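You operate a simulated robot arm through the tools that you are given. There is no shell and no other tool. Be economical: measure what you need, move in short steps, check, and stop when the job is done.

You are at the controls of a simulated two-armed robot. One attempt, no reset.

JOB
Key in and store the white card's job and file the card.
Fine: switch the panel on; the card goes under keyed in; ends and speed as on the card; leave the panel on; leave the other cards, the mode selector and the stop.

Only the result counts: the job must be done as asked and must still hold three seconds after the hand-in. Knocking over, shifting, dropping, spilling or breaking anything else fails it.

ROBOT AND FRAMES
Two 7-joint arms with fingered hands on one trunk, on a base that drives. Base frame: it is fixed to the floor where the robot stands at the start and does not move with it; the origin is under the middle of the robot, x ahead of it, y to its left, z up. Readings come in mm, degrees, newtons and seconds.
The left shoulder is at the start at [70, 149, 1360], the right one opposite. With the tool pointing down near the work surface each hand reaches from about 100 to 740 mm from the robot's upright axis, wherever it stands, measured 20 degrees to its own side. Places, roughly: blue card, green card, white card [1000, -2750, 1000]; keyed-in pocket [900, -2800, 900]; mode selector [800, -100, 1400]; on-off selector [800, 0, 1400]; panel stop button [700, -200, 1300]; store button [700, -900, 1100]. Payload 3.6 kg a hand.
Tool frame (each hand has its own): the origin (TCP) lies between the finger pads and is the grasp point; the fingertips stand 25 mm ahead of it; z points along the fingers, y is the line along which they close. Largest opening 88 mm; the body of the gripper starts 29 mm behind the TCP. The gripper is a hand of 4 fingers: y runs from the thumb to the fingers, the wrist lies at [-13, -97, -162] in the tool frame, and closing takes about 1.5 s.
Orientation is told as [roll, pitch, yaw] about the base's x, y, z axes, in that order, counted from this pose: with the fingers straight down and the wrist toward the robot, the tool's x, y and z point along [0, 1, 0], [1, 0, 0] and [0, 0, -1] of the base frame.

CONTROLS
- The arms move only by the tool arm_command. It takes "left_motion", "right_motion" or both (then of equal length, played together; a hand with none holds still); each is a list of rows, each an object (a shift or turn left out is 0, a gripper value left out holds the last) with "claw": the finger opening in mm, from 0 to 88; "slide": the shift along the tool's x, y, z in mm, a list of three; "delta_rot": the turn, a rotation vector about the tool's x, y, z in degrees, a list of three. In form: [{"claw": claw, "slide": [tx, ty, tz], "delta_rot": [ax, ay, az]}, ...]. A call has 1 to 10 rows; each row shifts and turns the commanded pose from where the row before left it, along the tool's axes as they then stand. Rows are played at 5 a second. More than 50 mm and 8.6 degrees between two rows, or a gripper value outside its range, and nothing of the call is played. Where a pose cannot be reached the arm comes as near as it can. A force on the tool above 40 N (or 10 N above the force at the start of the call, whichever is more), or a blocked arm, ends the call early, and 0.2 s more pass. The fingers move at their own pace (about 45 mm/s each) and stop on an object; they squeeze with about 27 N. The grip force told is the motor's: it shows also when the fingers shut on nothing. Time passes only in rows, and 0.2 s behind the last, so rows that do not move let the fingers close. It gives the time, the measured TCP pose, the force on the tool (base axes), the opening and the grip force at its end, in the units of the frame above (readings bear some noise), with the torque about the TCP (base axes, N m) and any sound that the robot's microphone picked up.
- Cameras (640 x 400 px; columns grow to the right, rows downward): "scene" is now at [126.3, -55.1, 1620.2]; the picture's right is [-0.59, -0.81, 0.00], its down [-0.22, 0.16, -0.96] and it looks along [0.78, -0.56, -0.27] (base axes); focal length 284 px, centre (320, 200). "left" rides on the left gripper at [-64, -83, -98] in its tool frame; the picture's right is [-0.62, -0.37, 0.69], its down [0.71, -0.63, 0.30] and it looks along [0.33, 0.68, 0.65] (tool axes); focal length 265 px, centre (320, 200). "right" rides on the right gripper at [64, -83, -98] in its tool frame; the picture's right is [-0.62, 0.37, -0.69], its down [-0.71, -0.63, 0.30] and it looks along [-0.32, 0.68, 0.65] (tool axes); focal length 265 px, centre (320, 200). There is no depth. A picture from a camera that has moved, and an enlarged one, comes with that camera's place and axes in the base frame and with its lens.
- capture(camera): a new picture of that camera. No time passes.
- lift_body(by): slides the trunk up (or, below 0, down) by that many mm; the arms and the scene camera ride with it, the base frame stays. It gives what a move gives, with no picture.
- steer(legs): drives the robot by 1 to 6 legs, each [ahead, left, turn to the left] in mm, mm and degrees, along the robot's own axes; the way and the turn of a leg run together, so that a leg with both is an arc; at most 1500 mm and 180 degrees a leg. The arms and the cameras ride along, it lands a little off, and it stops where it bumps. It gives what a move gives.
- hand_shape(shape, hand): the hand has 4 fingers and takes this shape, open, in about a second: jaw (thumb against the fingers, like two jaws); tri (thumb and two fingers); tip (a fingertip pinch); poke (one finger out to press); point (the index stretched); flat (the hand flat); cup (the hand cupped); fist (a fist). The gripper value then closes the fingers along that shape, each until it touches; the sizes above hold for jaw. It gives what a move gives, with no picture.
- aim_head(pan, tilt): turns the head with the scene camera to pan (to the left, within 86 degrees either way) and tilt (down, from -29 to 69), counted from straight ahead of the robot. It gives what a move gives.
- close_up(camera, box): a new picture of the part [left, top, right, bottom] of that camera's present view, enlarged. No time passes.
- finish_job(): hands the job in; it is judged then, once.

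Work in short steps. Places have to be worked out from the pictures, the camera data and where the tool is seen: move nearer, look again, correct. Check each grasp and each placing, and mend what went wrong. You have 120 turns and 88 pictures in all, those below and enlarged ones among them. Open the grippers and draw the arms clear of the work before you hand the job in, unless the task says otherwise; then end with one line.

The tools are called after "Call:" as name(argument=value, ...) on one line, values as JSON. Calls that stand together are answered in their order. arm_command: Moves the arms, as the interface text tells. Its arguments: {"type":"object","properties":{"left_motion":{"type":"array","items":{"type":"object","properties":{"claw":{"type":"number"},"slide":{"type":"array","items":{"type":"number"}},"delta_rot":{"type":"array","items":{"type":"number"}}}}},"right_motion":{"type":"array","items":{"type":"object","properties":{"claw":{"type":"number"},"slide":{"type":"array","items":{"type":"number"}},"delta_rot":{"type":"array","items":{"type":"number"}}}}}},"required":[]} The other tools are called the same way: lift_body (by) slides the trunk up or down; hand_shape (shape, hand) gives the hand a shape; steer (legs) drives the base; aim_head (pan, tilt) turns the head that bears the scene camera; capture (camera) takes a picture; close_up (camera, box) takes an enlarged picture of a part of a camera's view; finish_job () hands the job in.

At the start:

```text
time: 0.0
left_tool_pos: [470.0, -40.7, 1547.8]
left_tcp_rot: [-0.1, 0.0, 0.0]
left_force: [-0.1, -0.3, 0.8]
left_ft_torque: [0.03, 0.01, 0.01]
left_width: 87.4
left_grip_force: 0.0
left_shape: jaw
right_tool_pos: [309.1, -478.2, 1546.9]
right_tcp_rot: [0.0, 0.0, -0.1]
right_force: [0.0, -0.8, 0.0]
right_ft_torque: [-0.01, -0.02, -0.01]
right_width: 87.5
right_grip_force: 0.1
right_shape: jaw
trunk travel left (down, up): [-850.0, 90.0]
robot x, y, heading: [0.7, -0.4, -0.1]
head pan, tilt: [-35.9, 15.5]
```

scene: 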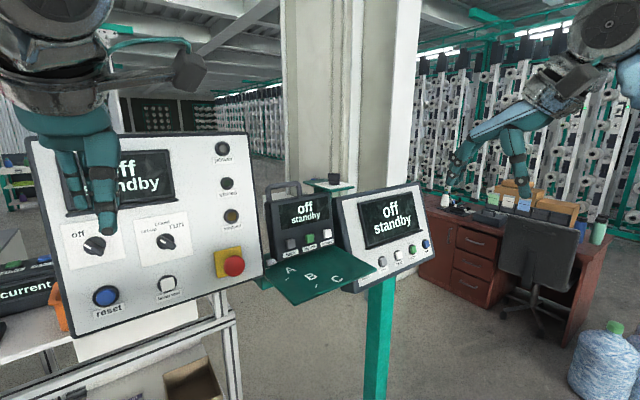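
right: 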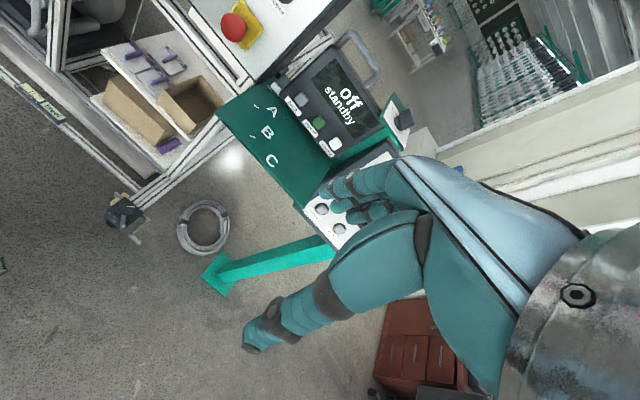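
left: 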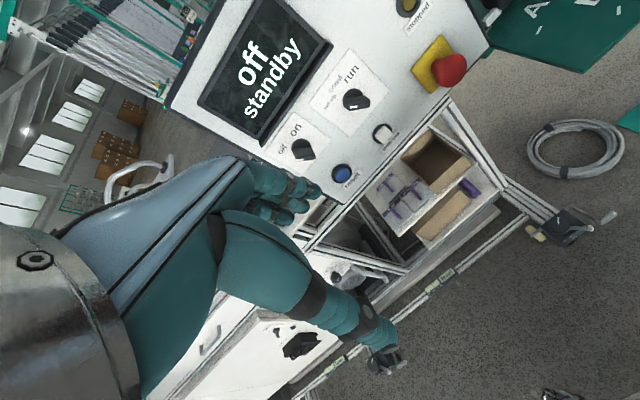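

I see three units: the big panel at left, a middle unit (with A B C), and a right panel. I'll enlarge them to read labels.

Call:
close_up(camera="scene", box=[20, 130, 270, 330])

Call:
close_up(camera="scene", box=[250, 170, 440, 310])

Call:
close_up(camera="scene", box=[430, 170, 620, 290])

```text
2.00 times, centred on (145, 230) of scene
camera zoom: at [126.3, -55.1, 1620.2], right [-0.59, -0.81, 0.0], down [-0.22, 0.16, -0.96], along [0.78, -0.56, -0.27], focal length 568 px, centre (670, 140)
```

zoom: 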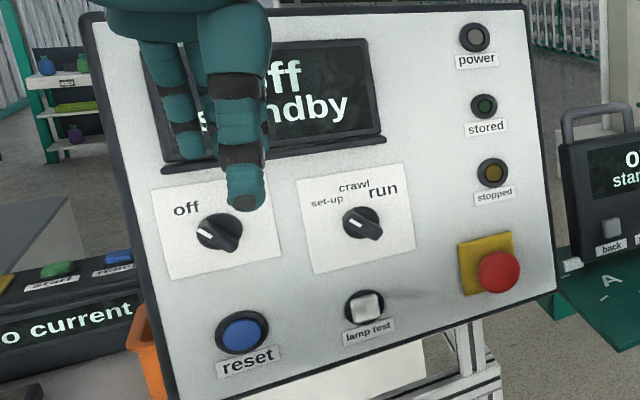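

```text
2.86 times, centred on (345, 240) of scene
camera zoom: at [126.3, -55.1, 1620.2], right [-0.59, -0.81, 0.0], down [-0.22, 0.16, -0.96], along [0.78, -0.56, -0.27], focal length 811 px, centre (249, 86)
```

zoom: 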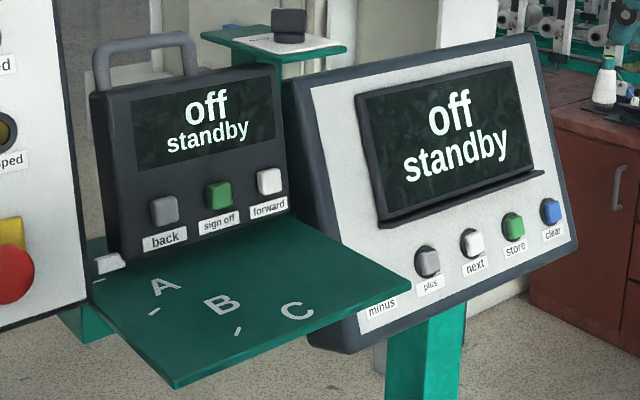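

```text
3.33 times, centred on (525, 230) of scene
camera zoom: at [126.3, -55.1, 1620.2], right [-0.59, -0.81, 0.0], down [-0.22, 0.16, -0.96], along [0.78, -0.56, -0.27], focal length 946 px, centre (-363, 100)
```

zoom: 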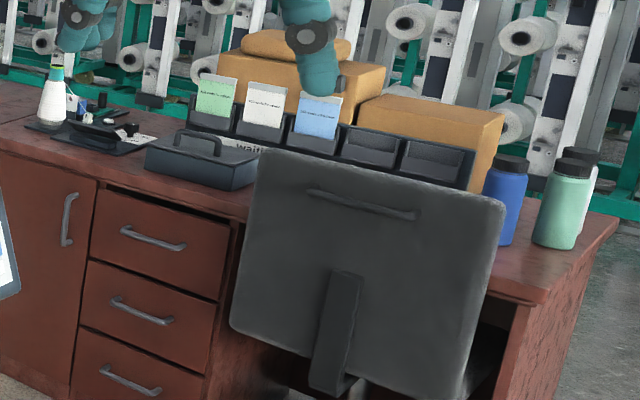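

The card stands on the desk rack; the zoom seems to be re-rendered, so I'll try to read the white card from here.

Call:
close_up(camera="scene", box=[498, 192, 522, 207])

Call:
close_up(camera="left", box=[260, 80, 420, 180])

```text
16.00 times, centred on (510, 200) of scene
camera zoom: at [126.3, -55.1, 1620.2], right [-0.59, -0.81, 0.0], down [-0.22, 0.16, -0.96], along [0.78, -0.56, -0.27], focal length 4542 px, centre (-2720, 208)
```

zoom: 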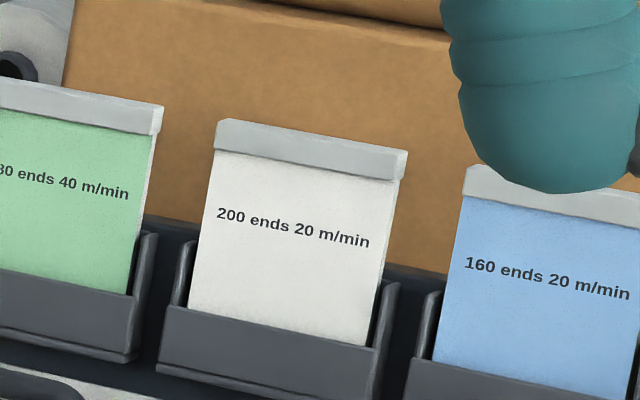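

```text
4.00 times, centred on (340, 130) of left
camera zoom: at [386.2, -105.1, 1646.2], right [-0.37, -0.62, -0.69], down [-0.63, 0.71, -0.31], along [0.68, 0.32, -0.65], focal length 1062 px, centre (240, 480)
```

zoom: 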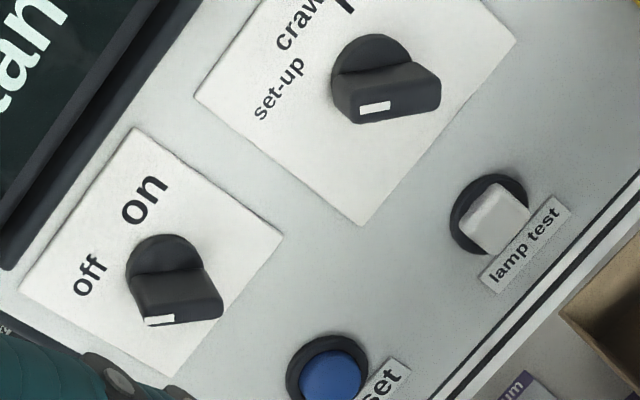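

The card reads 200 ends, 20 m/min. Now a sharper look at the on/off selector.

Call:
close_up(camera="scene", box=[70, 220, 190, 295])

Call:
close_up(camera="right", box=[220, 20, 420, 145])

```text
5.33 times, centred on (130, 258) of scene
camera zoom: at [126.3, -55.1, 1620.2], right [-0.59, -0.81, 0.0], down [-0.22, 0.16, -0.96], along [0.78, -0.56, -0.27], focal length 1514 px, centre (1333, -107)
```

zoom: 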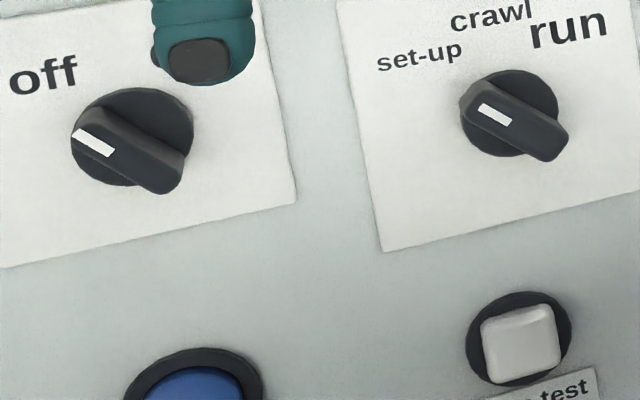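

```text
3.20 times, centred on (320, 82) of right
camera zoom: at [225.0, -413.0, 1644.4], right [0.37, -0.62, 0.69], down [-0.63, -0.71, -0.3], along [0.68, -0.32, -0.65], focal length 849 px, centre (320, 576)
```

zoom: 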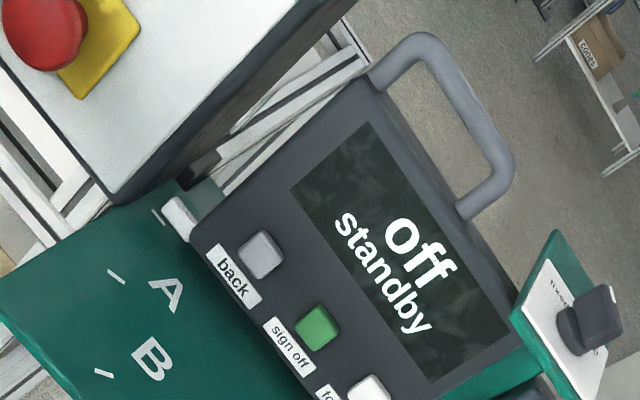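

I judge the on/off selector near (775, 0, 1393), panel leaning back about 5°, knob at 45° left ("off"). I'll bring the left hand to point at the panel while staying back.

Call:
arm_command(left_motion=[{"delta_rot": [-8.4, 0, 0]}, {"delta_rot": [-8.4, 0, 0]}, {"delta_rot": [-8.4, 0, 0]}, {"delta_rot": [-8.4, 0, 0]}, {"delta_rot": [-8.4, 0, 0]}, {"delta_rot": [-8.4, 0, 0]}, {"delta_rot": [-8.4, 0, 0]}, {"delta_rot": [-8.4, 0, 0]}, {"delta_rot": [-8.4, 0, 0]}, {"delta_rot": [-8.4, 0, 0]}])

```text
time: 2.2
left_tool_pos: [470.0, -42.3, 1548.0]
left_tcp_rot: [0.0, -84.1, 0.0]
left_force: [-0.1, -0.1, 0.0]
left_ft_torque: [-0.02, -0.02, -0.01]
left_width: 88.0
left_grip_force: 0.1
left_shape: jaw
right_tool_pos: [308.3, -478.3, 1546.8]
right_tcp_rot: [0.0, -0.1, -0.1]
right_force: [-0.5, -0.3, -0.1]
right_ft_torque: [-0.01, 0.01, 0.02]
right_width: 87.5
right_grip_force: 0.1
right_shape: jaw
trunk travel left (down, up): [-850.0, 90.0]
robot x, y, heading: [0.5, 0.1, -0.1]
head pan, tilt: [-35.9, 15.5]
```

Hand is level now; lower it to knob height, roll 45° so the fingers span the pointer bar, staying about 150 mm off.

Call:
arm_command(left_motion=[{"slide": [10, -36, 0]}, {"slide": [10, -36, 0]}, {"slide": [10, -36, 0]}, {"slide": [10, -36, 20]}, {"slide": [0, 0, 40], "delta_rot": [0, 0, 8.5]}, {"slide": [0, 0, 40], "delta_rot": [0, 0, 8.5]}, {"delta_rot": [0, 0, 8.5]}, {"delta_rot": [0, 0, 8.5]}, {"delta_rot": [0, 0, 8.5]}, {"delta_rot": [0, 0, 2.5], "claw": 70}])

Call:
capture(camera="left")

Call:
capture(camera="scene")

```text
time: 4.2
left_tool_pos: [517.6, -24.6, 1447.3]
left_tcp_rot: [76.9, -58.3, -76.5]
left_force: [-0.7, -0.2, 0.3]
left_ft_torque: [-0.01, 0.04, 0.01]
left_width: 70.5
left_grip_force: 0.0
left_shape: jaw
left hand out of reach, approached as far as the arm can: row 6, 7, 8, 9, 10
right_tool_pos: [306.3, -479.4, 1546.5]
right_tcp_rot: [0.0, -0.2, 0.0]
right_force: [-0.7, -1.0, -0.7]
right_ft_torque: [0.01, -0.02, 0.03]
right_width: 87.5
right_grip_force: 0.0
right_shape: jaw
trunk travel left (down, up): [-850.0, 90.0]
robot x, y, heading: [0.4, -0.3, 0.1]
head pan, tilt: [-35.9, 15.5]
stopped in row 10 (left hand): the arm was blocked; the commanded pose is now the measured one
```

```text
77 pictures are left
camera left: at [407.7, -40.5, 1354.7], right [0.62, -0.32, -0.71], down [0.24, 0.95, -0.2], along [0.74, -0.05, 0.67], focal length 265 px, centre (320, 200)
```

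left: 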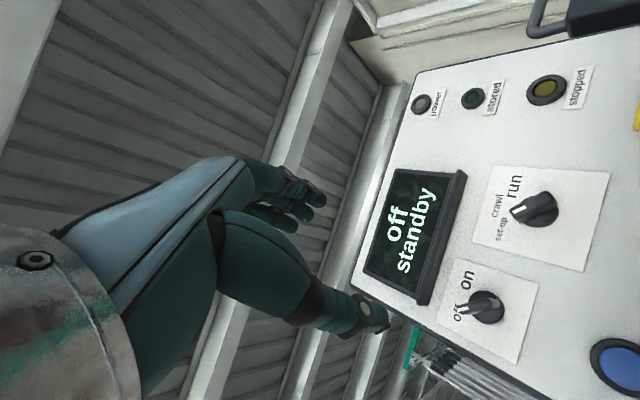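

```text
76 pictures are left
camera scene: at [123.9, -57.2, 1620.4], right [-0.59, -0.81, 0.0], down [-0.22, 0.16, -0.96], along [0.78, -0.56, -0.27], focal length 284 px, centre (320, 200)
```

scene: 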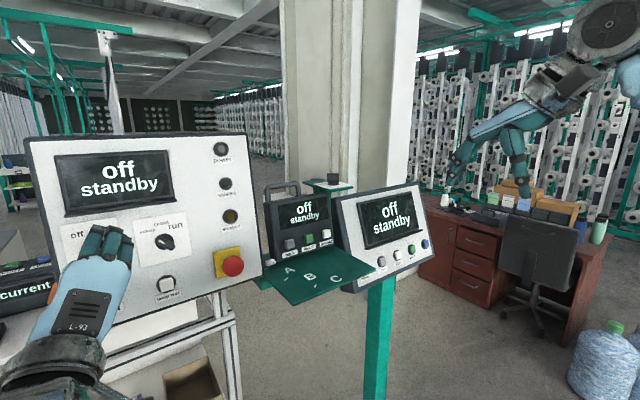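

The hand couldn't reach that rolled pose so far across the body. I'll drive right and slightly ahead so the knob lies on the left arm's own side.

Call:
steer(legs=[[0, -220, 0], [80, 0, 0]])

```text
time: 8.9
left_tool_pos: [592.4, -242.4, 1447.3]
left_tcp_rot: [76.9, -58.2, -76.5]
left_force: [-0.2, -0.4, -0.8]
left_ft_torque: [-0.01, 0.02, 0.01]
left_width: 70.2
left_grip_force: 0.1
left_shape: jaw
right_tool_pos: [378.9, -697.1, 1548.3]
right_tcp_rot: [-0.2, -0.3, -0.2]
right_force: [-0.8, -0.6, 0.3]
right_ft_torque: [-0.04, -0.01, -0.01]
right_width: 87.5
right_grip_force: 0.1
right_shape: jaw
trunk travel left (down, up): [-850.0, 90.0]
robot x, y, heading: [82.2, -222.3, -0.4]
head pan, tilt: [-35.9, 15.5]
```

Now the hand still points into the panel, rolled about 31°. I'll slide it left in front of the knob and roll a further 14°.

Call:
arm_command(left_motion=[{"slide": [36, -33.5, 0]}, {"slide": [36, -33.5, 0]}, {"slide": [36, -33.5, 0]}, {"slide": [36, -33.5, 0]}, {"slide": [36, -33.5, 0]}, {"delta_rot": [0, 0, 7]}, {"delta_rot": [0, 0, 7]}])

Call:
capture(camera="left")

Call:
aim_head(pan=5, tilt=20)

Call:
capture(camera="scene")

```text
time: 10.6
left_tool_pos: [529.3, -198.9, 1380.4]
left_tcp_rot: [77.0, -54.2, -76.1]
left_force: [0.1, 0.6, 0.0]
left_ft_torque: [0.01, 0.0, -0.01]
left_width: 70.4
left_grip_force: 0.2
left_shape: jaw
left hand out of reach, approached as far as the arm can: row 1, 2, 3, 4, 5, 6, 7
right_tool_pos: [385.3, -700.3, 1547.1]
right_tcp_rot: [-0.1, 0.1, -0.2]
right_force: [-0.1, 0.6, -0.1]
right_ft_torque: [0.0, 0.01, 0.01]
right_width: 87.6
right_grip_force: 0.0
right_shape: jaw
trunk travel left (down, up): [-850.0, 90.0]
robot x, y, heading: [84.1, -221.9, -0.0]
head pan, tilt: [-35.9, 15.5]
stopped in row 7 (left hand): the arm was blocked; the commanded pose is now the measured one
```

```text
75 pictures are left
camera left: at [418.1, -209.4, 1289.1], right [0.62, -0.26, -0.74], down [0.23, 0.96, -0.14], along [0.75, -0.08, 0.65], focal length 265 px, centre (320, 200)
```

left: 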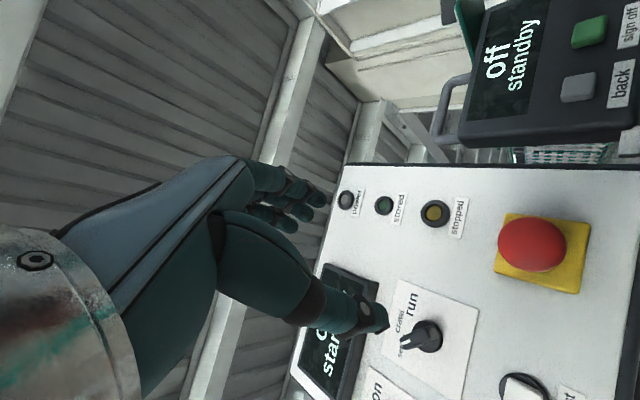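

```text
time: 11.7
left_tool_pos: [526.5, -199.8, 1381.3]
left_tcp_rot: [77.2, -54.2, -76.3]
left_force: [0.1, 0.4, 0.5]
left_ft_torque: [-0.03, 0.0, -0.01]
left_width: 70.0
left_grip_force: 0.0
left_shape: jaw
right_tool_pos: [383.1, -701.3, 1547.4]
right_tcp_rot: [-0.1, 0.0, -0.2]
right_force: [0.1, -0.9, 0.3]
right_ft_torque: [0.03, -0.01, 0.0]
right_width: 87.5
right_grip_force: 0.0
right_shape: jaw
trunk travel left (down, up): [-850.0, 90.0]
robot x, y, heading: [81.2, -220.8, -0.3]
head pan, tilt: [5.0, 20.0]
```

```text
74 pictures are left
camera scene: at [223.9, -214.9, 1613.1], right [0.08, -1.0, 0.0], down [-0.34, -0.03, -0.94], along [0.94, 0.08, -0.34], focal length 284 px, centre (320, 200)
```

scene: 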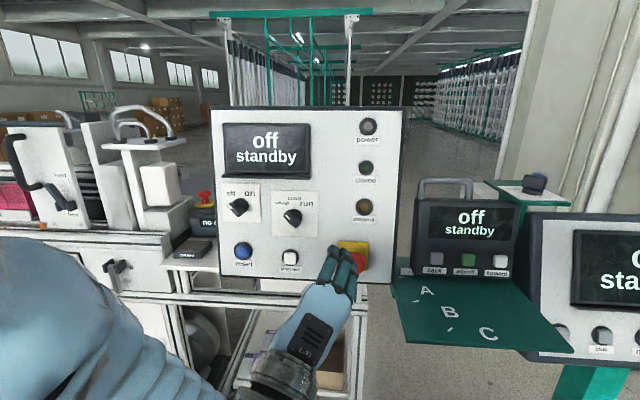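

Strongly rolled poses lie at the wrist's limit. Instead I'll push the pointer round with one finger: back off, unroll the hand, tilt it about 25° down, and set the poke shape.

Call:
arm_command(left_motion=[{"slide": [0, 0, -30]}, {"slide": [0, 0, -30], "delta_rot": [0, 0, -8]}, {"delta_rot": [0, 0, -8]}, {"delta_rot": [0, 0, -8]}, {"delta_rot": [0, 0, -8]}, {"delta_rot": [0, 0, -3]}, {"delta_rot": [8, 0, 0]}, {"delta_rot": [8, 0, 0]}, {"delta_rot": [8, 0, 0]}])

Call:
hand_shape(hand="left", shape="poke")

Call:
capture(camera="left")

Call:
capture(camera="scene")

```text
time: 13.7
left_tool_pos: [493.6, -225.8, 1381.7]
left_tcp_rot: [1.0, -58.4, 2.5]
left_force: [0.2, 0.5, 0.0]
left_ft_torque: [0.0, 0.0, -0.01]
left_width: 70.3
left_grip_force: 0.1
left_shape: jaw
left hand out of reach, approached as far as the arm can: row 1, 2
right_tool_pos: [383.6, -698.2, 1547.8]
right_tcp_rot: [-0.2, -0.1, -0.2]
right_force: [1.1, 0.8, 0.9]
right_ft_torque: [-0.04, -0.01, -0.04]
right_width: 87.5
right_grip_force: 0.0
right_shape: jaw
trunk travel left (down, up): [-850.0, 90.0]
robot x, y, heading: [81.5, -226.0, -0.2]
head pan, tilt: [5.0, 20.0]
```

```text
time: 14.6
left_tool_pos: [493.3, -227.8, 1382.2]
left_tcp_rot: [0.9, -58.6, 2.6]
left_force: [0.7, -0.8, 0.6]
left_ft_torque: [-0.02, 0.01, 0.01]
left_width: 0.0
left_grip_force: 0.1
left_shape: poke
right_tool_pos: [384.4, -700.8, 1547.3]
right_tcp_rot: [-0.1, -0.1, -0.2]
right_force: [-0.8, 0.7, 0.7]
right_ft_torque: [-0.01, 0.01, 0.02]
right_width: 87.5
right_grip_force: 0.1
right_shape: jaw
trunk travel left (down, up): [-850.0, 90.0]
robot x, y, heading: [83.4, -223.4, -0.2]
head pan, tilt: [5.0, 20.0]
```

```text
73 pictures are left
camera left: at [371.5, -298.8, 1362.0], right [0.43, -0.59, -0.68], down [-0.11, 0.71, -0.69], along [0.89, 0.37, 0.24], focal length 265 px, centre (320, 200)
```

left: 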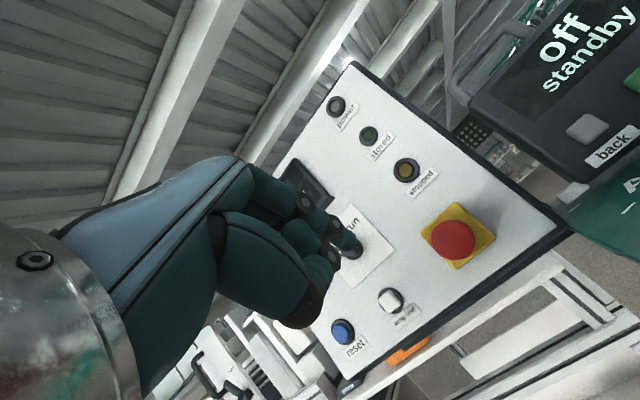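

```text
72 pictures are left
camera scene: at [226.1, -215.2, 1612.8], right [0.08, -1.0, 0.0], down [-0.34, -0.03, -0.94], along [0.94, 0.08, -0.34], focal length 284 px, centre (320, 200)
```

scene: 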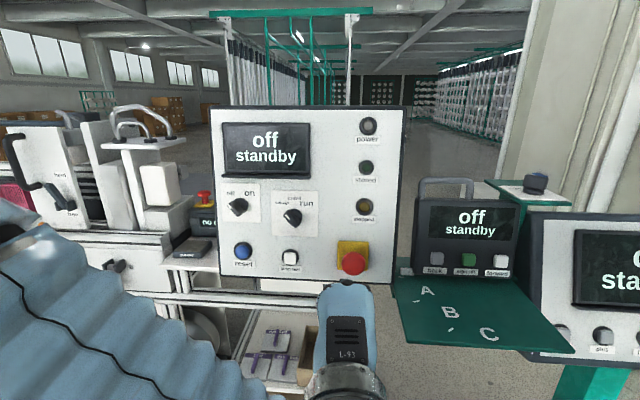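

Unrolled pose is reachable. Zoom to see which finger pokes and where its tip is.

Call:
close_up(camera="left", box=[220, 150, 420, 275])

Call:
close_up(camera="scene", box=[210, 150, 410, 275])

```text
3.20 times, centred on (320, 212) of left
camera zoom: at [371.5, -298.8, 1362.0], right [0.43, -0.59, -0.68], down [-0.11, 0.71, -0.69], along [0.89, 0.37, 0.24], focal length 849 px, centre (320, 160)
```

zoom: 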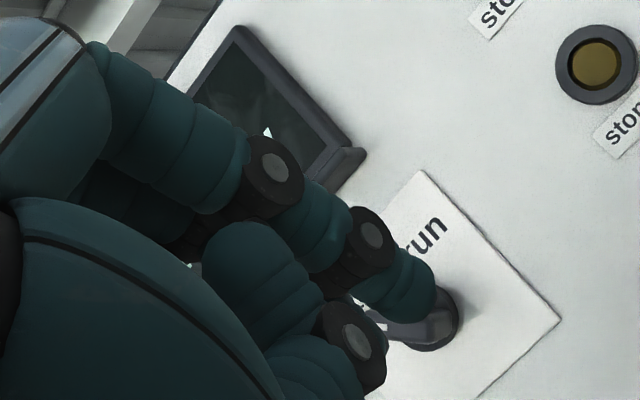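

```text
3.20 times, centred on (310, 212) of scene
camera zoom: at [226.1, -215.2, 1612.8], right [0.08, -1.0, 0.0], down [-0.34, -0.03, -0.94], along [0.94, 0.08, -0.34], focal length 908 px, centre (352, 160)
```

zoom: 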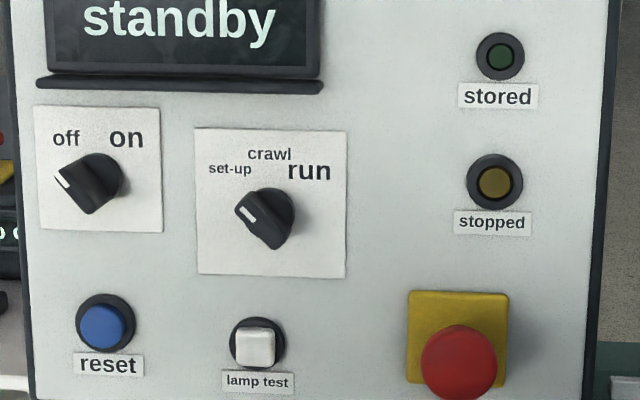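

The finger tip seems about 35 mm ahead of the TCP; the knob centre triangulates to about (767, 2, 1396). I'll bring the tip to roughly 70 mm short of it.

Call:
arm_command(left_motion=[{"slide": [35.3, 15.2, 17.4]}, {"slide": [35.3, 15.2, 17.4]}, {"slide": [35.3, 15.2, 17.4]}, {"slide": [35.3, 15.2, 17.4]}, {"slide": [35.3, 15.2, 17.4]}, {"slide": [35.3, 15.2, 17.4]}, {"slide": [35.3, 15.2, 17.4]}])

Call:
capture(camera="left")

Call:
capture(camera="scene")

```text
time: 16.2
left_tool_pos: [631.6, 10.8, 1454.7]
left_tcp_rot: [0.6, -58.1, 2.7]
left_force: [0.0, 0.2, -0.8]
left_ft_torque: [0.01, 0.0, -0.02]
left_width: 0.0
left_grip_force: 0.1
left_shape: poke
left hand out of reach, approached as far as the arm can: row 5, 6, 7
right_tool_pos: [385.8, -695.4, 1547.2]
right_tcp_rot: [-0.3, 0.0, -0.2]
right_force: [-0.4, 0.2, 0.1]
right_ft_torque: [-0.02, -0.01, 0.0]
right_width: 88.0
right_grip_force: 0.1
right_shape: jaw
trunk travel left (down, up): [-850.0, 90.0]
robot x, y, heading: [85.4, -219.3, -0.4]
head pan, tilt: [5.0, 20.0]
```

```text
69 pictures are left
camera left: at [508.6, -59.5, 1435.0], right [0.43, -0.59, -0.68], down [-0.12, 0.71, -0.69], along [0.9, 0.37, 0.24], focal length 265 px, centre (320, 200)
```

left: 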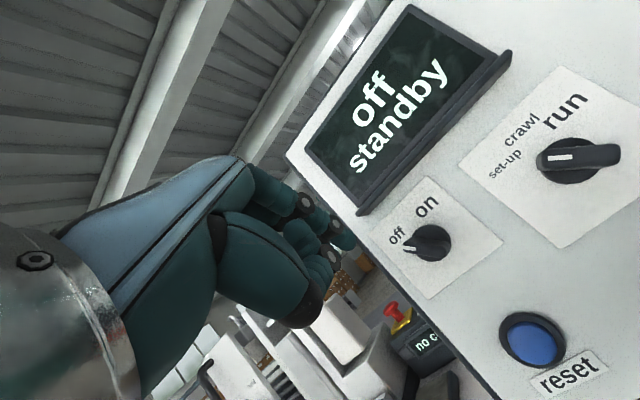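

```text
68 pictures are left
camera scene: at [227.0, -209.9, 1612.7], right [0.08, -1.0, 0.0], down [-0.34, -0.03, -0.94], along [0.94, 0.08, -0.34], focal length 284 px, centre (320, 200)
```

scene: 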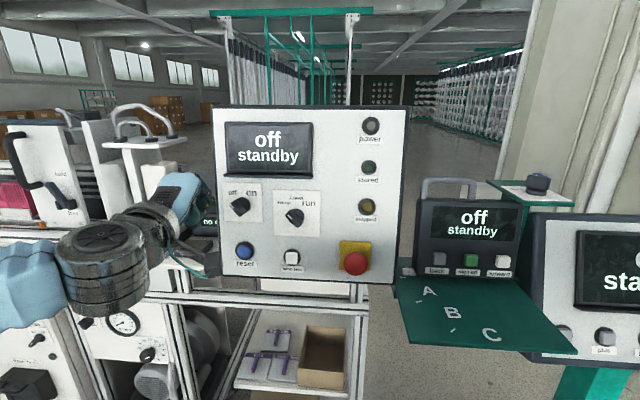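

Knob confirmed near (760, 0, 1397), but the arm is at full stretch. I'll retract the hand, drive 130 mm nearer, and look again.

Call:
arm_command(left_motion=[{"slide": [0, -20, -34]}, {"slide": [0, -20, -34]}, {"slide": [0, -20, -34]}, {"slide": [0, -10, -17]}])

Call:
steer(legs=[[130, 0, 0]])

Call:
capture(camera="left")

Call:
capture(camera="scene")

```text
time: 17.2
left_tool_pos: [548.7, -1.5, 1491.8]
left_tcp_rot: [1.1, -58.5, 2.3]
left_force: [1.4, -0.7, 0.9]
left_ft_torque: [0.02, 0.01, 0.03]
left_width: 0.1
left_grip_force: 0.1
left_shape: poke
left hand out of reach, approached as far as the arm can: row 2, 3, 4
right_tool_pos: [383.6, -703.3, 1546.7]
right_tcp_rot: [0.0, -0.2, -0.1]
right_force: [-0.2, -0.6, -0.2]
right_ft_torque: [-0.01, 0.02, -0.01]
right_width: 87.6
right_grip_force: 0.1
right_shape: jaw
trunk travel left (down, up): [-850.0, 90.0]
robot x, y, heading: [83.1, -221.9, -0.3]
head pan, tilt: [5.0, 20.0]
```

```text
time: 19.5
left_tool_pos: [674.8, -1.1, 1492.6]
left_tcp_rot: [1.1, -58.6, 2.4]
left_force: [0.2, -0.1, 0.7]
left_ft_torque: [0.0, 0.01, 0.0]
left_width: 0.1
left_grip_force: 0.0
left_shape: poke
right_tool_pos: [509.7, -703.9, 1547.2]
right_tcp_rot: [0.0, -0.2, -0.4]
right_force: [0.7, -0.3, 0.7]
right_ft_torque: [0.06, -0.03, -0.05]
right_width: 87.7
right_grip_force: 0.1
right_shape: jaw
trunk travel left (down, up): [-850.0, 90.0]
robot x, y, heading: [213.3, -221.0, -0.4]
head pan, tilt: [5.0, 20.0]
```

```text
67 pictures are left
camera left: at [552.7, -72.1, 1473.1], right [0.43, -0.59, -0.68], down [-0.11, 0.72, -0.69], along [0.89, 0.37, 0.25], focal length 265 px, centre (320, 200)
```

left: 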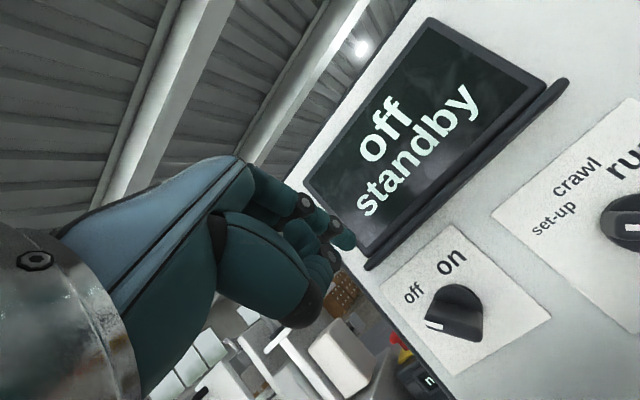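

```text
66 pictures are left
camera scene: at [353.7, -217.0, 1613.3], right [0.08, -1.0, 0.0], down [-0.34, -0.03, -0.94], along [0.94, 0.08, -0.34], focal length 284 px, centre (320, 200)
```

scene: 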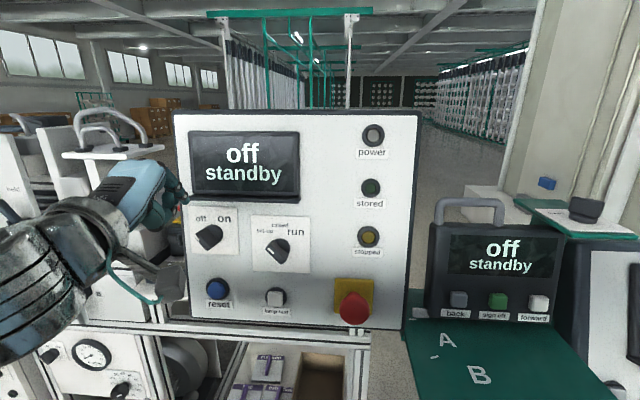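

Knob now triangulates to about (752, -4, 1401). Zoom the scene view to locate the poking fingertip.

Call:
close_up(camera="scene", box=[120, 140, 280, 240])

```text
4.00 times, centred on (200, 190) of scene
camera zoom: at [353.7, -217.0, 1613.3], right [0.08, -1.0, 0.0], down [-0.34, -0.03, -0.94], along [0.94, 0.08, -0.34], focal length 1135 px, centre (800, 240)
```

zoom: 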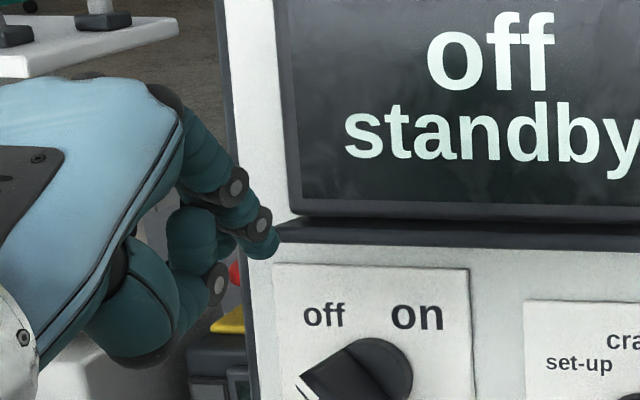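

Fingertip lies at tool (0, 11, 34). I'll move left and down to put it just left of the pointer's upper-left end, still ~25 mm short of it.

Call:
arm_command(left_motion=[{"slide": [14, -17, 8]}, {"slide": [14, -17, 12]}, {"slide": [0, -17, 12]}, {"slide": [0, -17, 12]}])

```text
time: 20.5
left_tool_pos: [706.4, 38.1, 1431.8]
left_tcp_rot: [0.9, -58.2, 2.5]
left_force: [0.6, 0.7, -0.4]
left_ft_torque: [0.0, 0.0, 0.01]
left_width: 0.0
left_grip_force: 0.0
left_shape: poke
left hand out of reach, approached as far as the arm can: row 1, 2, 3, 4
right_tool_pos: [515.5, -699.9, 1546.5]
right_tcp_rot: [-0.1, 0.0, -0.2]
right_force: [-0.9, -0.8, 0.2]
right_ft_torque: [0.0, 0.0, 0.05]
right_width: 87.8
right_grip_force: 0.1
right_shape: jaw
trunk travel left (down, up): [-850.0, 90.0]
robot x, y, heading: [216.1, -219.3, -0.4]
head pan, tilt: [5.0, 20.0]
```

The wrist is actually too near the shoulder (arm over-folded), not too far. I'll drive straight back 200 mm and then extend.

Call:
steer(legs=[[-210, 0, 0]])

Call:
arm_command(left_motion=[{"slide": [0, 18, 30]}, {"slide": [0, 18, 30]}, {"slide": [0, 18, 30]}, {"slide": [0, 18, 30]}])

```text
time: 23.8
left_tool_pos: [495.8, 36.6, 1433.2]
left_tcp_rot: [0.9, -58.1, 2.4]
left_force: [-0.2, -0.3, 0.0]
left_ft_torque: [0.03, 0.01, 0.01]
left_width: 0.2
left_grip_force: 0.1
left_shape: poke
right_tool_pos: [305.6, -701.6, 1546.4]
right_tcp_rot: [-0.2, -0.1, -0.2]
right_force: [-0.9, 1.0, -0.7]
right_ft_torque: [-0.01, 0.03, 0.02]
right_width: 87.8
right_grip_force: 0.1
right_shape: jaw
trunk travel left (down, up): [-850.0, 90.0]
robot x, y, heading: [3.3, -222.2, 0.0]
head pan, tilt: [5.0, 20.0]
```

```text
time: 24.8
left_tool_pos: [520.8, 54.2, 1434.2]
left_tcp_rot: [1.1, -57.8, 2.3]
left_force: [-0.6, -1.1, -0.1]
left_ft_torque: [-0.02, 0.03, 0.02]
left_width: 0.0
left_grip_force: 0.0
left_shape: poke
left hand out of reach, approached as far as the arm can: row 1, 2, 3, 4
right_tool_pos: [307.3, -700.5, 1547.6]
right_tcp_rot: [-0.1, -0.1, -0.2]
right_force: [-0.5, -0.1, 0.3]
right_ft_torque: [0.01, 0.0, -0.04]
right_width: 87.7
right_grip_force: 0.0
right_shape: jaw
trunk travel left (down, up): [-850.0, 90.0]
robot x, y, heading: [4.1, -220.6, -0.1]
head pan, tilt: [5.0, 20.0]
```

The arm keeps ending too high for the commanded pose, so it dislikes low targets; lowering the trunk should put the knob at a comfortable relative height.

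Call:
lift_body(by=-180)

Call:
arm_command(left_motion=[{"slide": [0, 43, -22]}, {"slide": [0, 43, -22]}, {"slide": [0, 43, -22]}, {"slide": [0, 43, -22]}, {"slide": [0, 43, -22]}])

```text
time: 26.8
left_tool_pos: [520.6, 55.1, 1254.4]
left_tcp_rot: [1.1, -57.9, 2.4]
left_force: [-0.3, 0.5, -1.5]
left_ft_torque: [-0.01, -0.04, -0.03]
left_width: 0.1
left_grip_force: 0.1
left_shape: poke
right_tool_pos: [305.5, -700.0, 1366.2]
right_tcp_rot: [0.0, -0.1, -0.1]
right_force: [-0.5, 0.2, 0.0]
right_ft_torque: [0.02, -0.04, 0.0]
right_width: 87.5
right_grip_force: 0.0
right_shape: jaw
trunk travel left (down, up): [-670.0, 270.0]
robot x, y, heading: [6.1, -221.8, -0.4]
head pan, tilt: [5.0, 20.0]
```

```text
time: 28.0
left_tool_pos: [542.7, 56.5, 1496.0]
left_tcp_rot: [1.2, -57.6, 2.2]
left_force: [-0.6, 0.0, 0.2]
left_ft_torque: [0.0, 0.0, 0.03]
left_width: 0.0
left_grip_force: 0.1
left_shape: poke
right_tool_pos: [306.6, -701.2, 1366.4]
right_tcp_rot: [0.0, -0.1, -0.2]
right_force: [0.2, 0.1, 0.6]
right_ft_torque: [-0.02, 0.0, 0.01]
right_width: 87.6
right_grip_force: 0.1
right_shape: jaw
trunk travel left (down, up): [-670.0, 270.0]
robot x, y, heading: [3.9, -218.5, -0.4]
head pan, tilt: [5.0, 20.0]
```

That works: the arm now follows exactly. Advance to put the fingertip just in front and left of the pointer.

Call:
arm_command(left_motion=[{"slide": [-7, 1, 41]}, {"slide": [-7, 1, 41]}, {"slide": [-7, 1, 41]}, {"slide": [-7, 1, 41]}])

Call:
capture(camera="left")

Call:
close_up(camera="scene", box=[160, 80, 320, 180])

```text
time: 29.0
left_tool_pos: [689.1, 34.5, 1411.2]
left_tcp_rot: [1.2, -57.7, 2.4]
left_force: [-0.2, -0.1, -0.4]
left_ft_torque: [0.02, -0.01, -0.01]
left_width: 0.0
left_grip_force: 0.0
left_shape: poke
right_tool_pos: [308.5, -700.4, 1367.6]
right_tcp_rot: [0.0, 0.0, -0.3]
right_force: [-0.2, -0.7, 0.2]
right_ft_torque: [-0.02, 0.02, 0.01]
right_width: 87.7
right_grip_force: 0.0
right_shape: jaw
trunk travel left (down, up): [-670.0, 270.0]
robot x, y, heading: [2.6, -221.9, -0.4]
head pan, tilt: [5.0, 20.0]
```

```text
64 pictures are left
camera left: at [565.1, -35.9, 1392.6], right [0.42, -0.59, -0.69], down [-0.12, 0.72, -0.69], along [0.9, 0.37, 0.23], focal length 265 px, centre (320, 200)
```

left: 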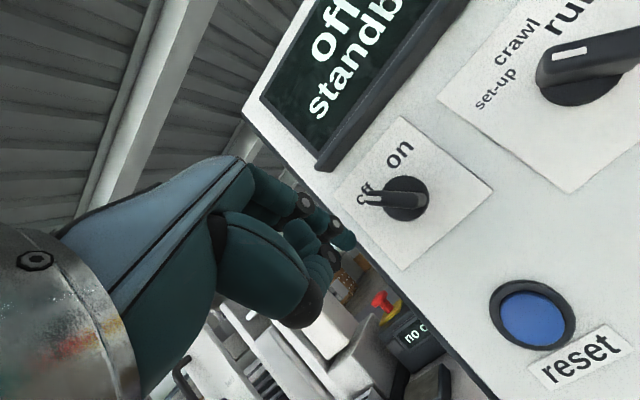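

```text
4.00 times, centred on (240, 130) of scene
camera zoom: at [150.1, -214.4, 1432.6], right [0.08, -1.0, 0.0], down [-0.34, -0.03, -0.94], along [0.94, 0.08, -0.34], focal length 1135 px, centre (640, 480)
```

zoom: 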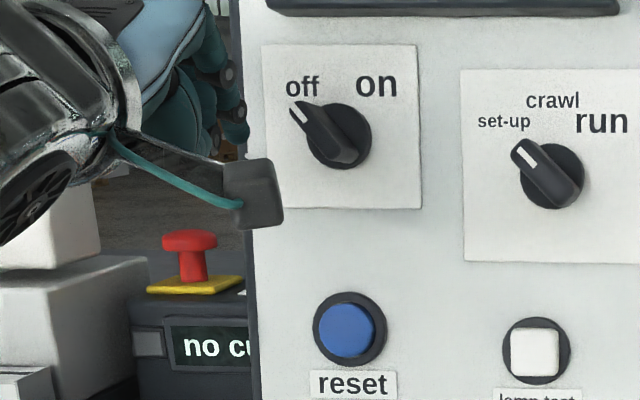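

Fingertip is near (724, 34, 1402); the pointer's front end at about (730, 7, 1412), its disc at x≈760. Move in beside it by ~21 mm.

Call:
arm_command(left_motion=[{"slide": [-1, 2.6, 10.7]}, {"slide": [-1, 2.6, 10.7]}])

Call:
close_up(camera="left", box=[300, 120, 460, 280])

```text
time: 29.6
left_tool_pos: [707.5, 34.2, 1403.6]
left_tcp_rot: [1.1, -57.6, 2.4]
left_force: [0.0, -0.1, 0.2]
left_ft_torque: [-0.03, 0.01, 0.02]
left_width: 0.1
left_grip_force: 0.0
left_shape: poke
right_tool_pos: [308.0, -702.0, 1366.3]
right_tcp_rot: [-0.2, 0.0, -0.2]
right_force: [0.4, 0.0, 0.2]
right_ft_torque: [0.0, 0.01, 0.03]
right_width: 87.8
right_grip_force: 0.0
right_shape: jaw
trunk travel left (down, up): [-670.0, 270.0]
robot x, y, heading: [2.1, -220.0, -0.2]
head pan, tilt: [5.0, 20.0]
```

```text
2.50 times, centred on (380, 200) of left
camera zoom: at [584.7, -36.8, 1385.0], right [0.42, -0.59, -0.69], down [-0.12, 0.72, -0.69], along [0.9, 0.37, 0.23], focal length 664 px, centre (170, 200)
```

zoom: 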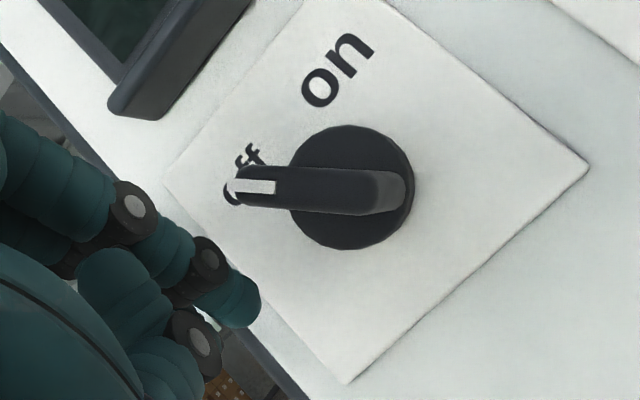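

The finger sits to the lower-left of the pointer's marked end. Push it round clockwise along a 26 mm arc.

Call:
arm_command(left_motion=[{"slide": [-11, 4.6, -2.9]}, {"slide": [-3.5, 8.5, -5.3]}, {"slide": [-9.5, 8, -5.1]}, {"slide": [-13, 3, -1.9]}, {"slide": [-6, -0.4, 0.3]}])

Call:
capture(camera="left")

```text
time: 30.8
left_tool_pos: [709.4, -7.6, 1432.0]
left_tcp_rot: [1.1, -57.7, 2.4]
left_force: [0.1, -0.1, 0.4]
left_ft_torque: [0.01, -0.02, 0.02]
left_width: 0.0
left_grip_force: 0.1
left_shape: poke
right_tool_pos: [306.8, -701.5, 1366.6]
right_tcp_rot: [-0.2, 0.0, -0.2]
right_force: [-0.1, 0.9, 0.2]
right_ft_torque: [0.03, -0.03, 0.0]
right_width: 87.6
right_grip_force: 0.1
right_shape: jaw
trunk travel left (down, up): [-670.0, 270.0]
robot x, y, heading: [2.7, -222.7, -0.1]
head pan, tilt: [5.0, 20.0]
```

```text
61 pictures are left
camera left: at [585.4, -79.1, 1412.3], right [0.42, -0.59, -0.69], down [-0.12, 0.72, -0.69], along [0.9, 0.38, 0.23], focal length 265 px, centre (320, 200)
```

left: 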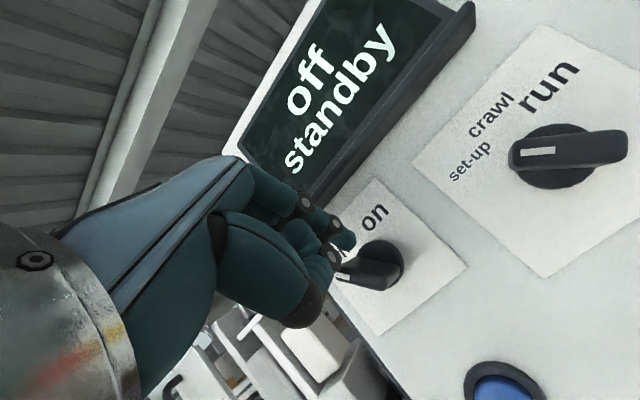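

No contact and the pointer hasn't moved: finger passed in front of it. Retrace the arc and try deeper.

Call:
arm_command(left_motion=[{"slide": [6, 0.4, -0.3]}, {"slide": [13, -3, 1.9]}, {"slide": [9.5, -8, 5.1]}, {"slide": [3.5, -8.5, 5.3]}, {"slide": [11, -4.6, 2.9]}, {"slide": [0, 3, 5]}, {"slide": [0, 3, 5]}])

Call:
close_up(camera="left", box=[300, 120, 460, 280])

Call:
close_up(camera="scene", box=[190, 80, 310, 155])

```text
time: 32.4
left_tool_pos: [717.3, 35.2, 1403.4]
left_tcp_rot: [1.2, -57.7, 2.4]
left_force: [0.6, -0.4, 0.4]
left_ft_torque: [0.01, 0.01, 0.02]
left_width: 0.0
left_grip_force: 0.0
left_shape: poke
right_tool_pos: [306.4, -700.5, 1366.5]
right_tcp_rot: [0.0, 0.1, -0.2]
right_force: [-0.1, 0.0, 0.0]
right_ft_torque: [-0.02, 0.05, 0.01]
right_width: 87.8
right_grip_force: 0.0
right_shape: jaw
trunk travel left (down, up): [-670.0, 270.0]
robot x, y, heading: [2.6, -220.8, 0.0]
head pan, tilt: [5.0, 20.0]
```

```text
2.50 times, centred on (380, 200) of left
camera zoom: at [594.9, -36.2, 1385.1], right [0.42, -0.59, -0.69], down [-0.12, 0.72, -0.69], along [0.9, 0.37, 0.23], focal length 664 px, centre (170, 200)
```

zoom: 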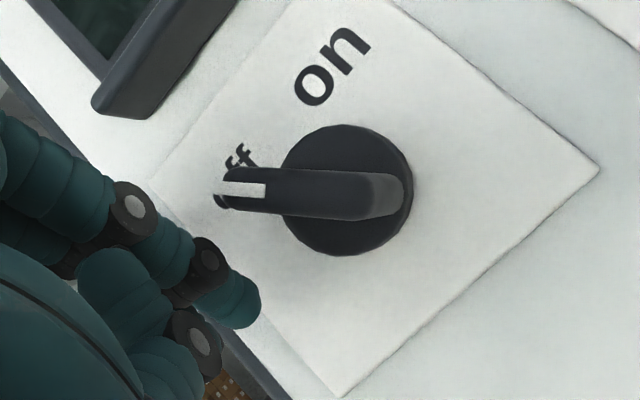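

```text
5.33 times, centred on (250, 118) of scene
camera zoom: at [148.7, -214.3, 1432.7], right [0.08, -1.0, 0.0], down [-0.34, -0.03, -0.94], along [0.94, 0.08, -0.34], focal length 1514 px, centre (693, 640)
```

zoom: 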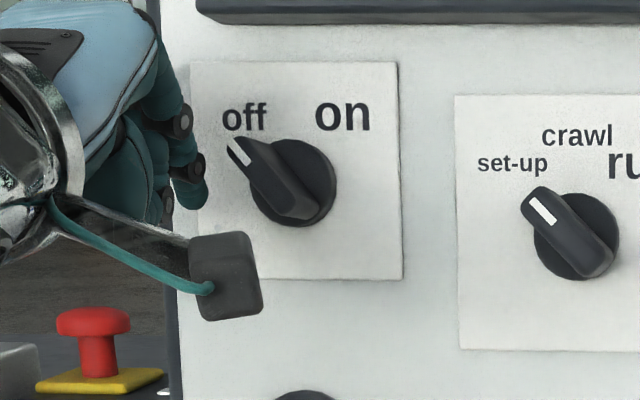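

Still 10 mm deeper now and no contact; feel forward gently toward the plate to gauge depth.

Call:
arm_command(left_motion=[{"slide": [0, 2.1, 3.4]}, {"slide": [0, 2.1, 3.4]}])

Call:
arm_command(left_motion=[{"slide": [-11, 4.6, -2.9]}, {"slide": [-3.5, 8.5, -5.3]}])

```text
time: 33.0
left_tool_pos: [727.3, 34.8, 1404.2]
left_tcp_rot: [1.1, -57.7, 2.4]
left_force: [-0.1, 0.5, 0.1]
left_ft_torque: [0.0, 0.01, 0.0]
left_width: 0.2
left_grip_force: 0.1
left_shape: poke
right_tool_pos: [306.8, -699.3, 1367.2]
right_tcp_rot: [-0.2, 0.0, -0.2]
right_force: [-0.4, -0.1, -0.3]
right_ft_torque: [-0.01, 0.0, 0.0]
right_width: 87.7
right_grip_force: 0.0
right_shape: jaw
trunk travel left (down, up): [-670.0, 270.0]
robot x, y, heading: [1.9, -216.4, -0.4]
head pan, tilt: [5.0, 20.0]
```

```text
time: 33.6
left_tool_pos: [726.0, 23.0, 1418.5]
left_tcp_rot: [1.0, -57.7, 2.6]
left_force: [1.1, 2.6, -1.0]
left_ft_torque: [0.0, 0.01, 0.04]
left_width: 0.0
left_grip_force: 0.0
left_shape: poke
right_tool_pos: [307.1, -698.2, 1367.2]
right_tcp_rot: [-0.2, -0.1, -0.2]
right_force: [-0.9, 0.2, 0.5]
right_ft_torque: [0.01, 0.0, 0.01]
right_width: 87.8
right_grip_force: 0.1
right_shape: jaw
trunk travel left (down, up): [-670.0, 270.0]
robot x, y, heading: [2.8, -220.8, -0.1]
head pan, tilt: [5.0, 20.0]
```

There's contact now (2.6 N sideways at tip x≈761). Continue the arc.

Call:
arm_command(left_motion=[{"slide": [-4.5, 4, -2.5]}, {"slide": [-5, 4, -2.5]}, {"slide": [-6.5, 2, -1.2]}, {"slide": [-6.5, 1, -0.7]}])

Call:
capture(camera="left")

```text
time: 34.6
left_tool_pos: [728.1, -2.4, 1432.0]
left_tcp_rot: [1.2, -57.9, 2.3]
left_force: [0.5, -0.1, 0.4]
left_ft_torque: [-0.02, 0.01, -0.01]
left_width: 0.0
left_grip_force: 0.1
left_shape: poke
right_tool_pos: [307.4, -701.0, 1366.9]
right_tcp_rot: [-0.2, -0.1, -0.2]
right_force: [-0.1, 0.4, -0.1]
right_ft_torque: [-0.01, -0.02, -0.02]
right_width: 87.6
right_grip_force: 0.1
right_shape: jaw
trunk travel left (down, up): [-670.0, 270.0]
robot x, y, heading: [3.7, -217.3, -0.3]
head pan, tilt: [5.0, 20.0]
heard: click
```

```text
58 pictures are left
camera left: at [603.3, -73.3, 1413.0], right [0.42, -0.59, -0.69], down [-0.12, 0.72, -0.69], along [0.9, 0.37, 0.23], focal length 265 px, centre (320, 200)
```

left: 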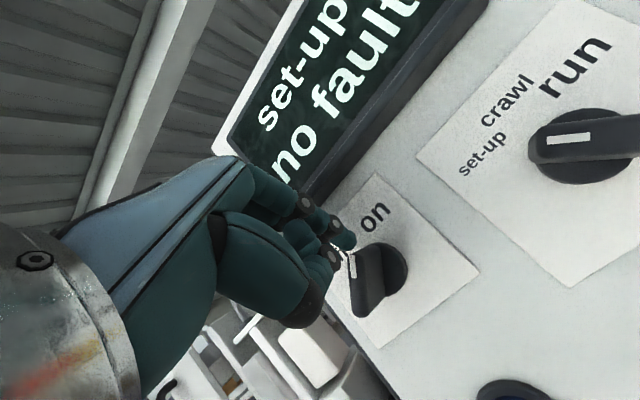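

Click heard and the panel shows "set-up / no fault": it is on. Retreat straight back from the panel.

Call:
arm_command(left_motion=[{"slide": [0, -10.7, -16.9]}, {"slide": [0, -21, -34]}, {"slide": [0, -21, -34]}, {"slide": [0, -21, -34]}])

Call:
aim_head(pan=-30, tilt=5)

Call:
capture(camera="scene")

```text
time: 35.6
left_tool_pos: [584.5, -8.9, 1433.0]
left_tcp_rot: [0.9, -58.0, 2.5]
left_force: [-0.1, 0.3, 0.2]
left_ft_torque: [0.01, -0.01, -0.01]
left_width: 0.0
left_grip_force: 0.1
left_shape: poke
right_tool_pos: [305.5, -698.6, 1368.5]
right_tcp_rot: [-0.1, -0.2, -0.2]
right_force: [-0.4, -0.6, 0.2]
right_ft_torque: [0.01, 0.01, 0.01]
right_width: 87.7
right_grip_force: 0.0
right_shape: jaw
trunk travel left (down, up): [-670.0, 270.0]
robot x, y, heading: [3.2, -217.5, -0.2]
head pan, tilt: [5.0, 20.0]
```

```text
time: 36.6
left_tool_pos: [587.1, -8.6, 1431.9]
left_tcp_rot: [1.0, -57.8, 2.4]
left_force: [-1.5, 0.4, 0.5]
left_ft_torque: [0.01, -0.01, 0.01]
left_width: 0.2
left_grip_force: 0.2
left_shape: poke
right_tool_pos: [307.9, -700.5, 1365.9]
right_tcp_rot: [-0.1, -0.2, -0.2]
right_force: [0.1, -0.8, 0.1]
right_ft_torque: [0.02, 0.01, 0.0]
right_width: 88.0
right_grip_force: 0.1
right_shape: jaw
trunk travel left (down, up): [-670.0, 270.0]
robot x, y, heading: [4.6, -218.4, -0.2]
head pan, tilt: [-30.0, 5.0]
```

```text
57 pictures are left
camera scene: at [134.6, -268.2, 1457.2], right [-0.5, -0.86, 0.0], down [-0.08, 0.04, -1.0], along [0.86, -0.5, -0.09], focal length 284 px, centre (320, 200)
```

scene: 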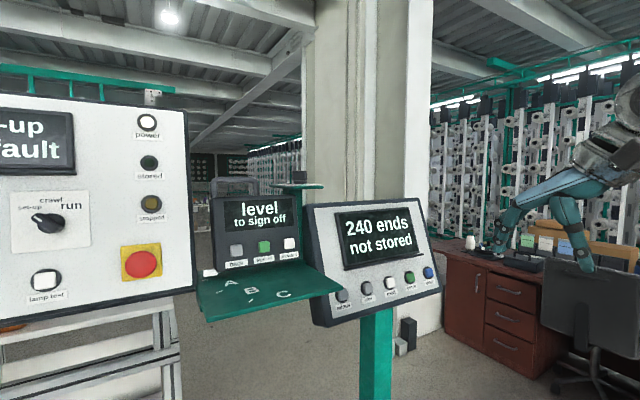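

Panel on; keypad reads "240 ends / not stored". Keypad buttons lie around (710, -720…-990, 1140). I'll retract the hand a bit and drive right so they come in front of the left arm.

Call:
arm_command(left_motion=[{"slide": [0, -15, -25]}, {"slide": [0, -15, -25]}])

Call:
steer(legs=[[0, -800, 0]])

Call:
aim_head(pan=10, tilt=25)

Call:
capture(camera="scene")

```text
time: 37.2
left_tool_pos: [527.0, -13.5, 1434.6]
left_tcp_rot: [1.1, -57.8, 2.3]
left_force: [0.4, -0.3, 0.3]
left_ft_torque: [0.01, -0.01, -0.01]
left_width: 0.0
left_grip_force: 0.1
left_shape: poke
right_tool_pos: [304.8, -699.9, 1367.3]
right_tcp_rot: [-0.2, -0.2, -0.2]
right_force: [-0.1, 0.0, 0.5]
right_ft_torque: [0.01, 0.0, 0.03]
right_width: 87.7
right_grip_force: 0.1
right_shape: jaw
trunk travel left (down, up): [-670.0, 270.0]
robot x, y, heading: [5.2, -222.2, -0.3]
head pan, tilt: [-30.0, 5.0]
```

```text
time: 47.8
left_tool_pos: [522.3, -822.1, 1434.1]
left_tcp_rot: [0.9, -57.8, 1.9]
left_force: [-0.7, 0.2, 1.1]
left_ft_torque: [0.01, -0.01, -0.04]
left_width: 0.0
left_grip_force: 0.1
left_shape: poke
right_tool_pos: [292.2, -1506.9, 1369.8]
right_tcp_rot: [-0.2, -0.2, -0.9]
right_force: [0.6, -0.4, 0.9]
right_ft_torque: [-0.03, 0.02, -0.02]
right_width: 87.8
right_grip_force: 0.1
right_shape: jaw
trunk travel left (down, up): [-670.0, 270.0]
robot x, y, heading: [-4.2, -1026.5, -0.9]
head pan, tilt: [-30.0, 5.0]
```

```text
time: 48.9
left_tool_pos: [523.1, -823.8, 1434.1]
left_tcp_rot: [1.0, -57.8, 1.8]
left_force: [0.4, 0.5, -0.2]
left_ft_torque: [0.01, 0.02, -0.02]
left_width: 0.1
left_grip_force: 0.1
left_shape: poke
right_tool_pos: [293.3, -1507.2, 1368.0]
right_tcp_rot: [-0.1, -0.1, -1.0]
right_force: [-0.7, 0.0, 0.6]
right_ft_torque: [0.02, 0.0, 0.0]
right_width: 87.7
right_grip_force: 0.1
right_shape: jaw
trunk travel left (down, up): [-670.0, 270.0]
robot x, y, heading: [-2.6, -1027.0, -1.0]
head pan, tilt: [10.0, 25.0]
```

```text
56 pictures are left
camera scene: at [138.3, -1012.6, 1424.8], right [0.16, -0.99, 0.0], down [-0.42, -0.07, -0.91], along [0.9, 0.14, -0.42], focal length 284 px, centre (320, 200)
```

scene: 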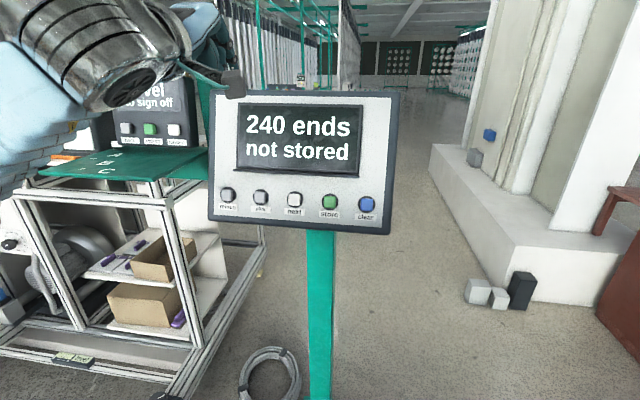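

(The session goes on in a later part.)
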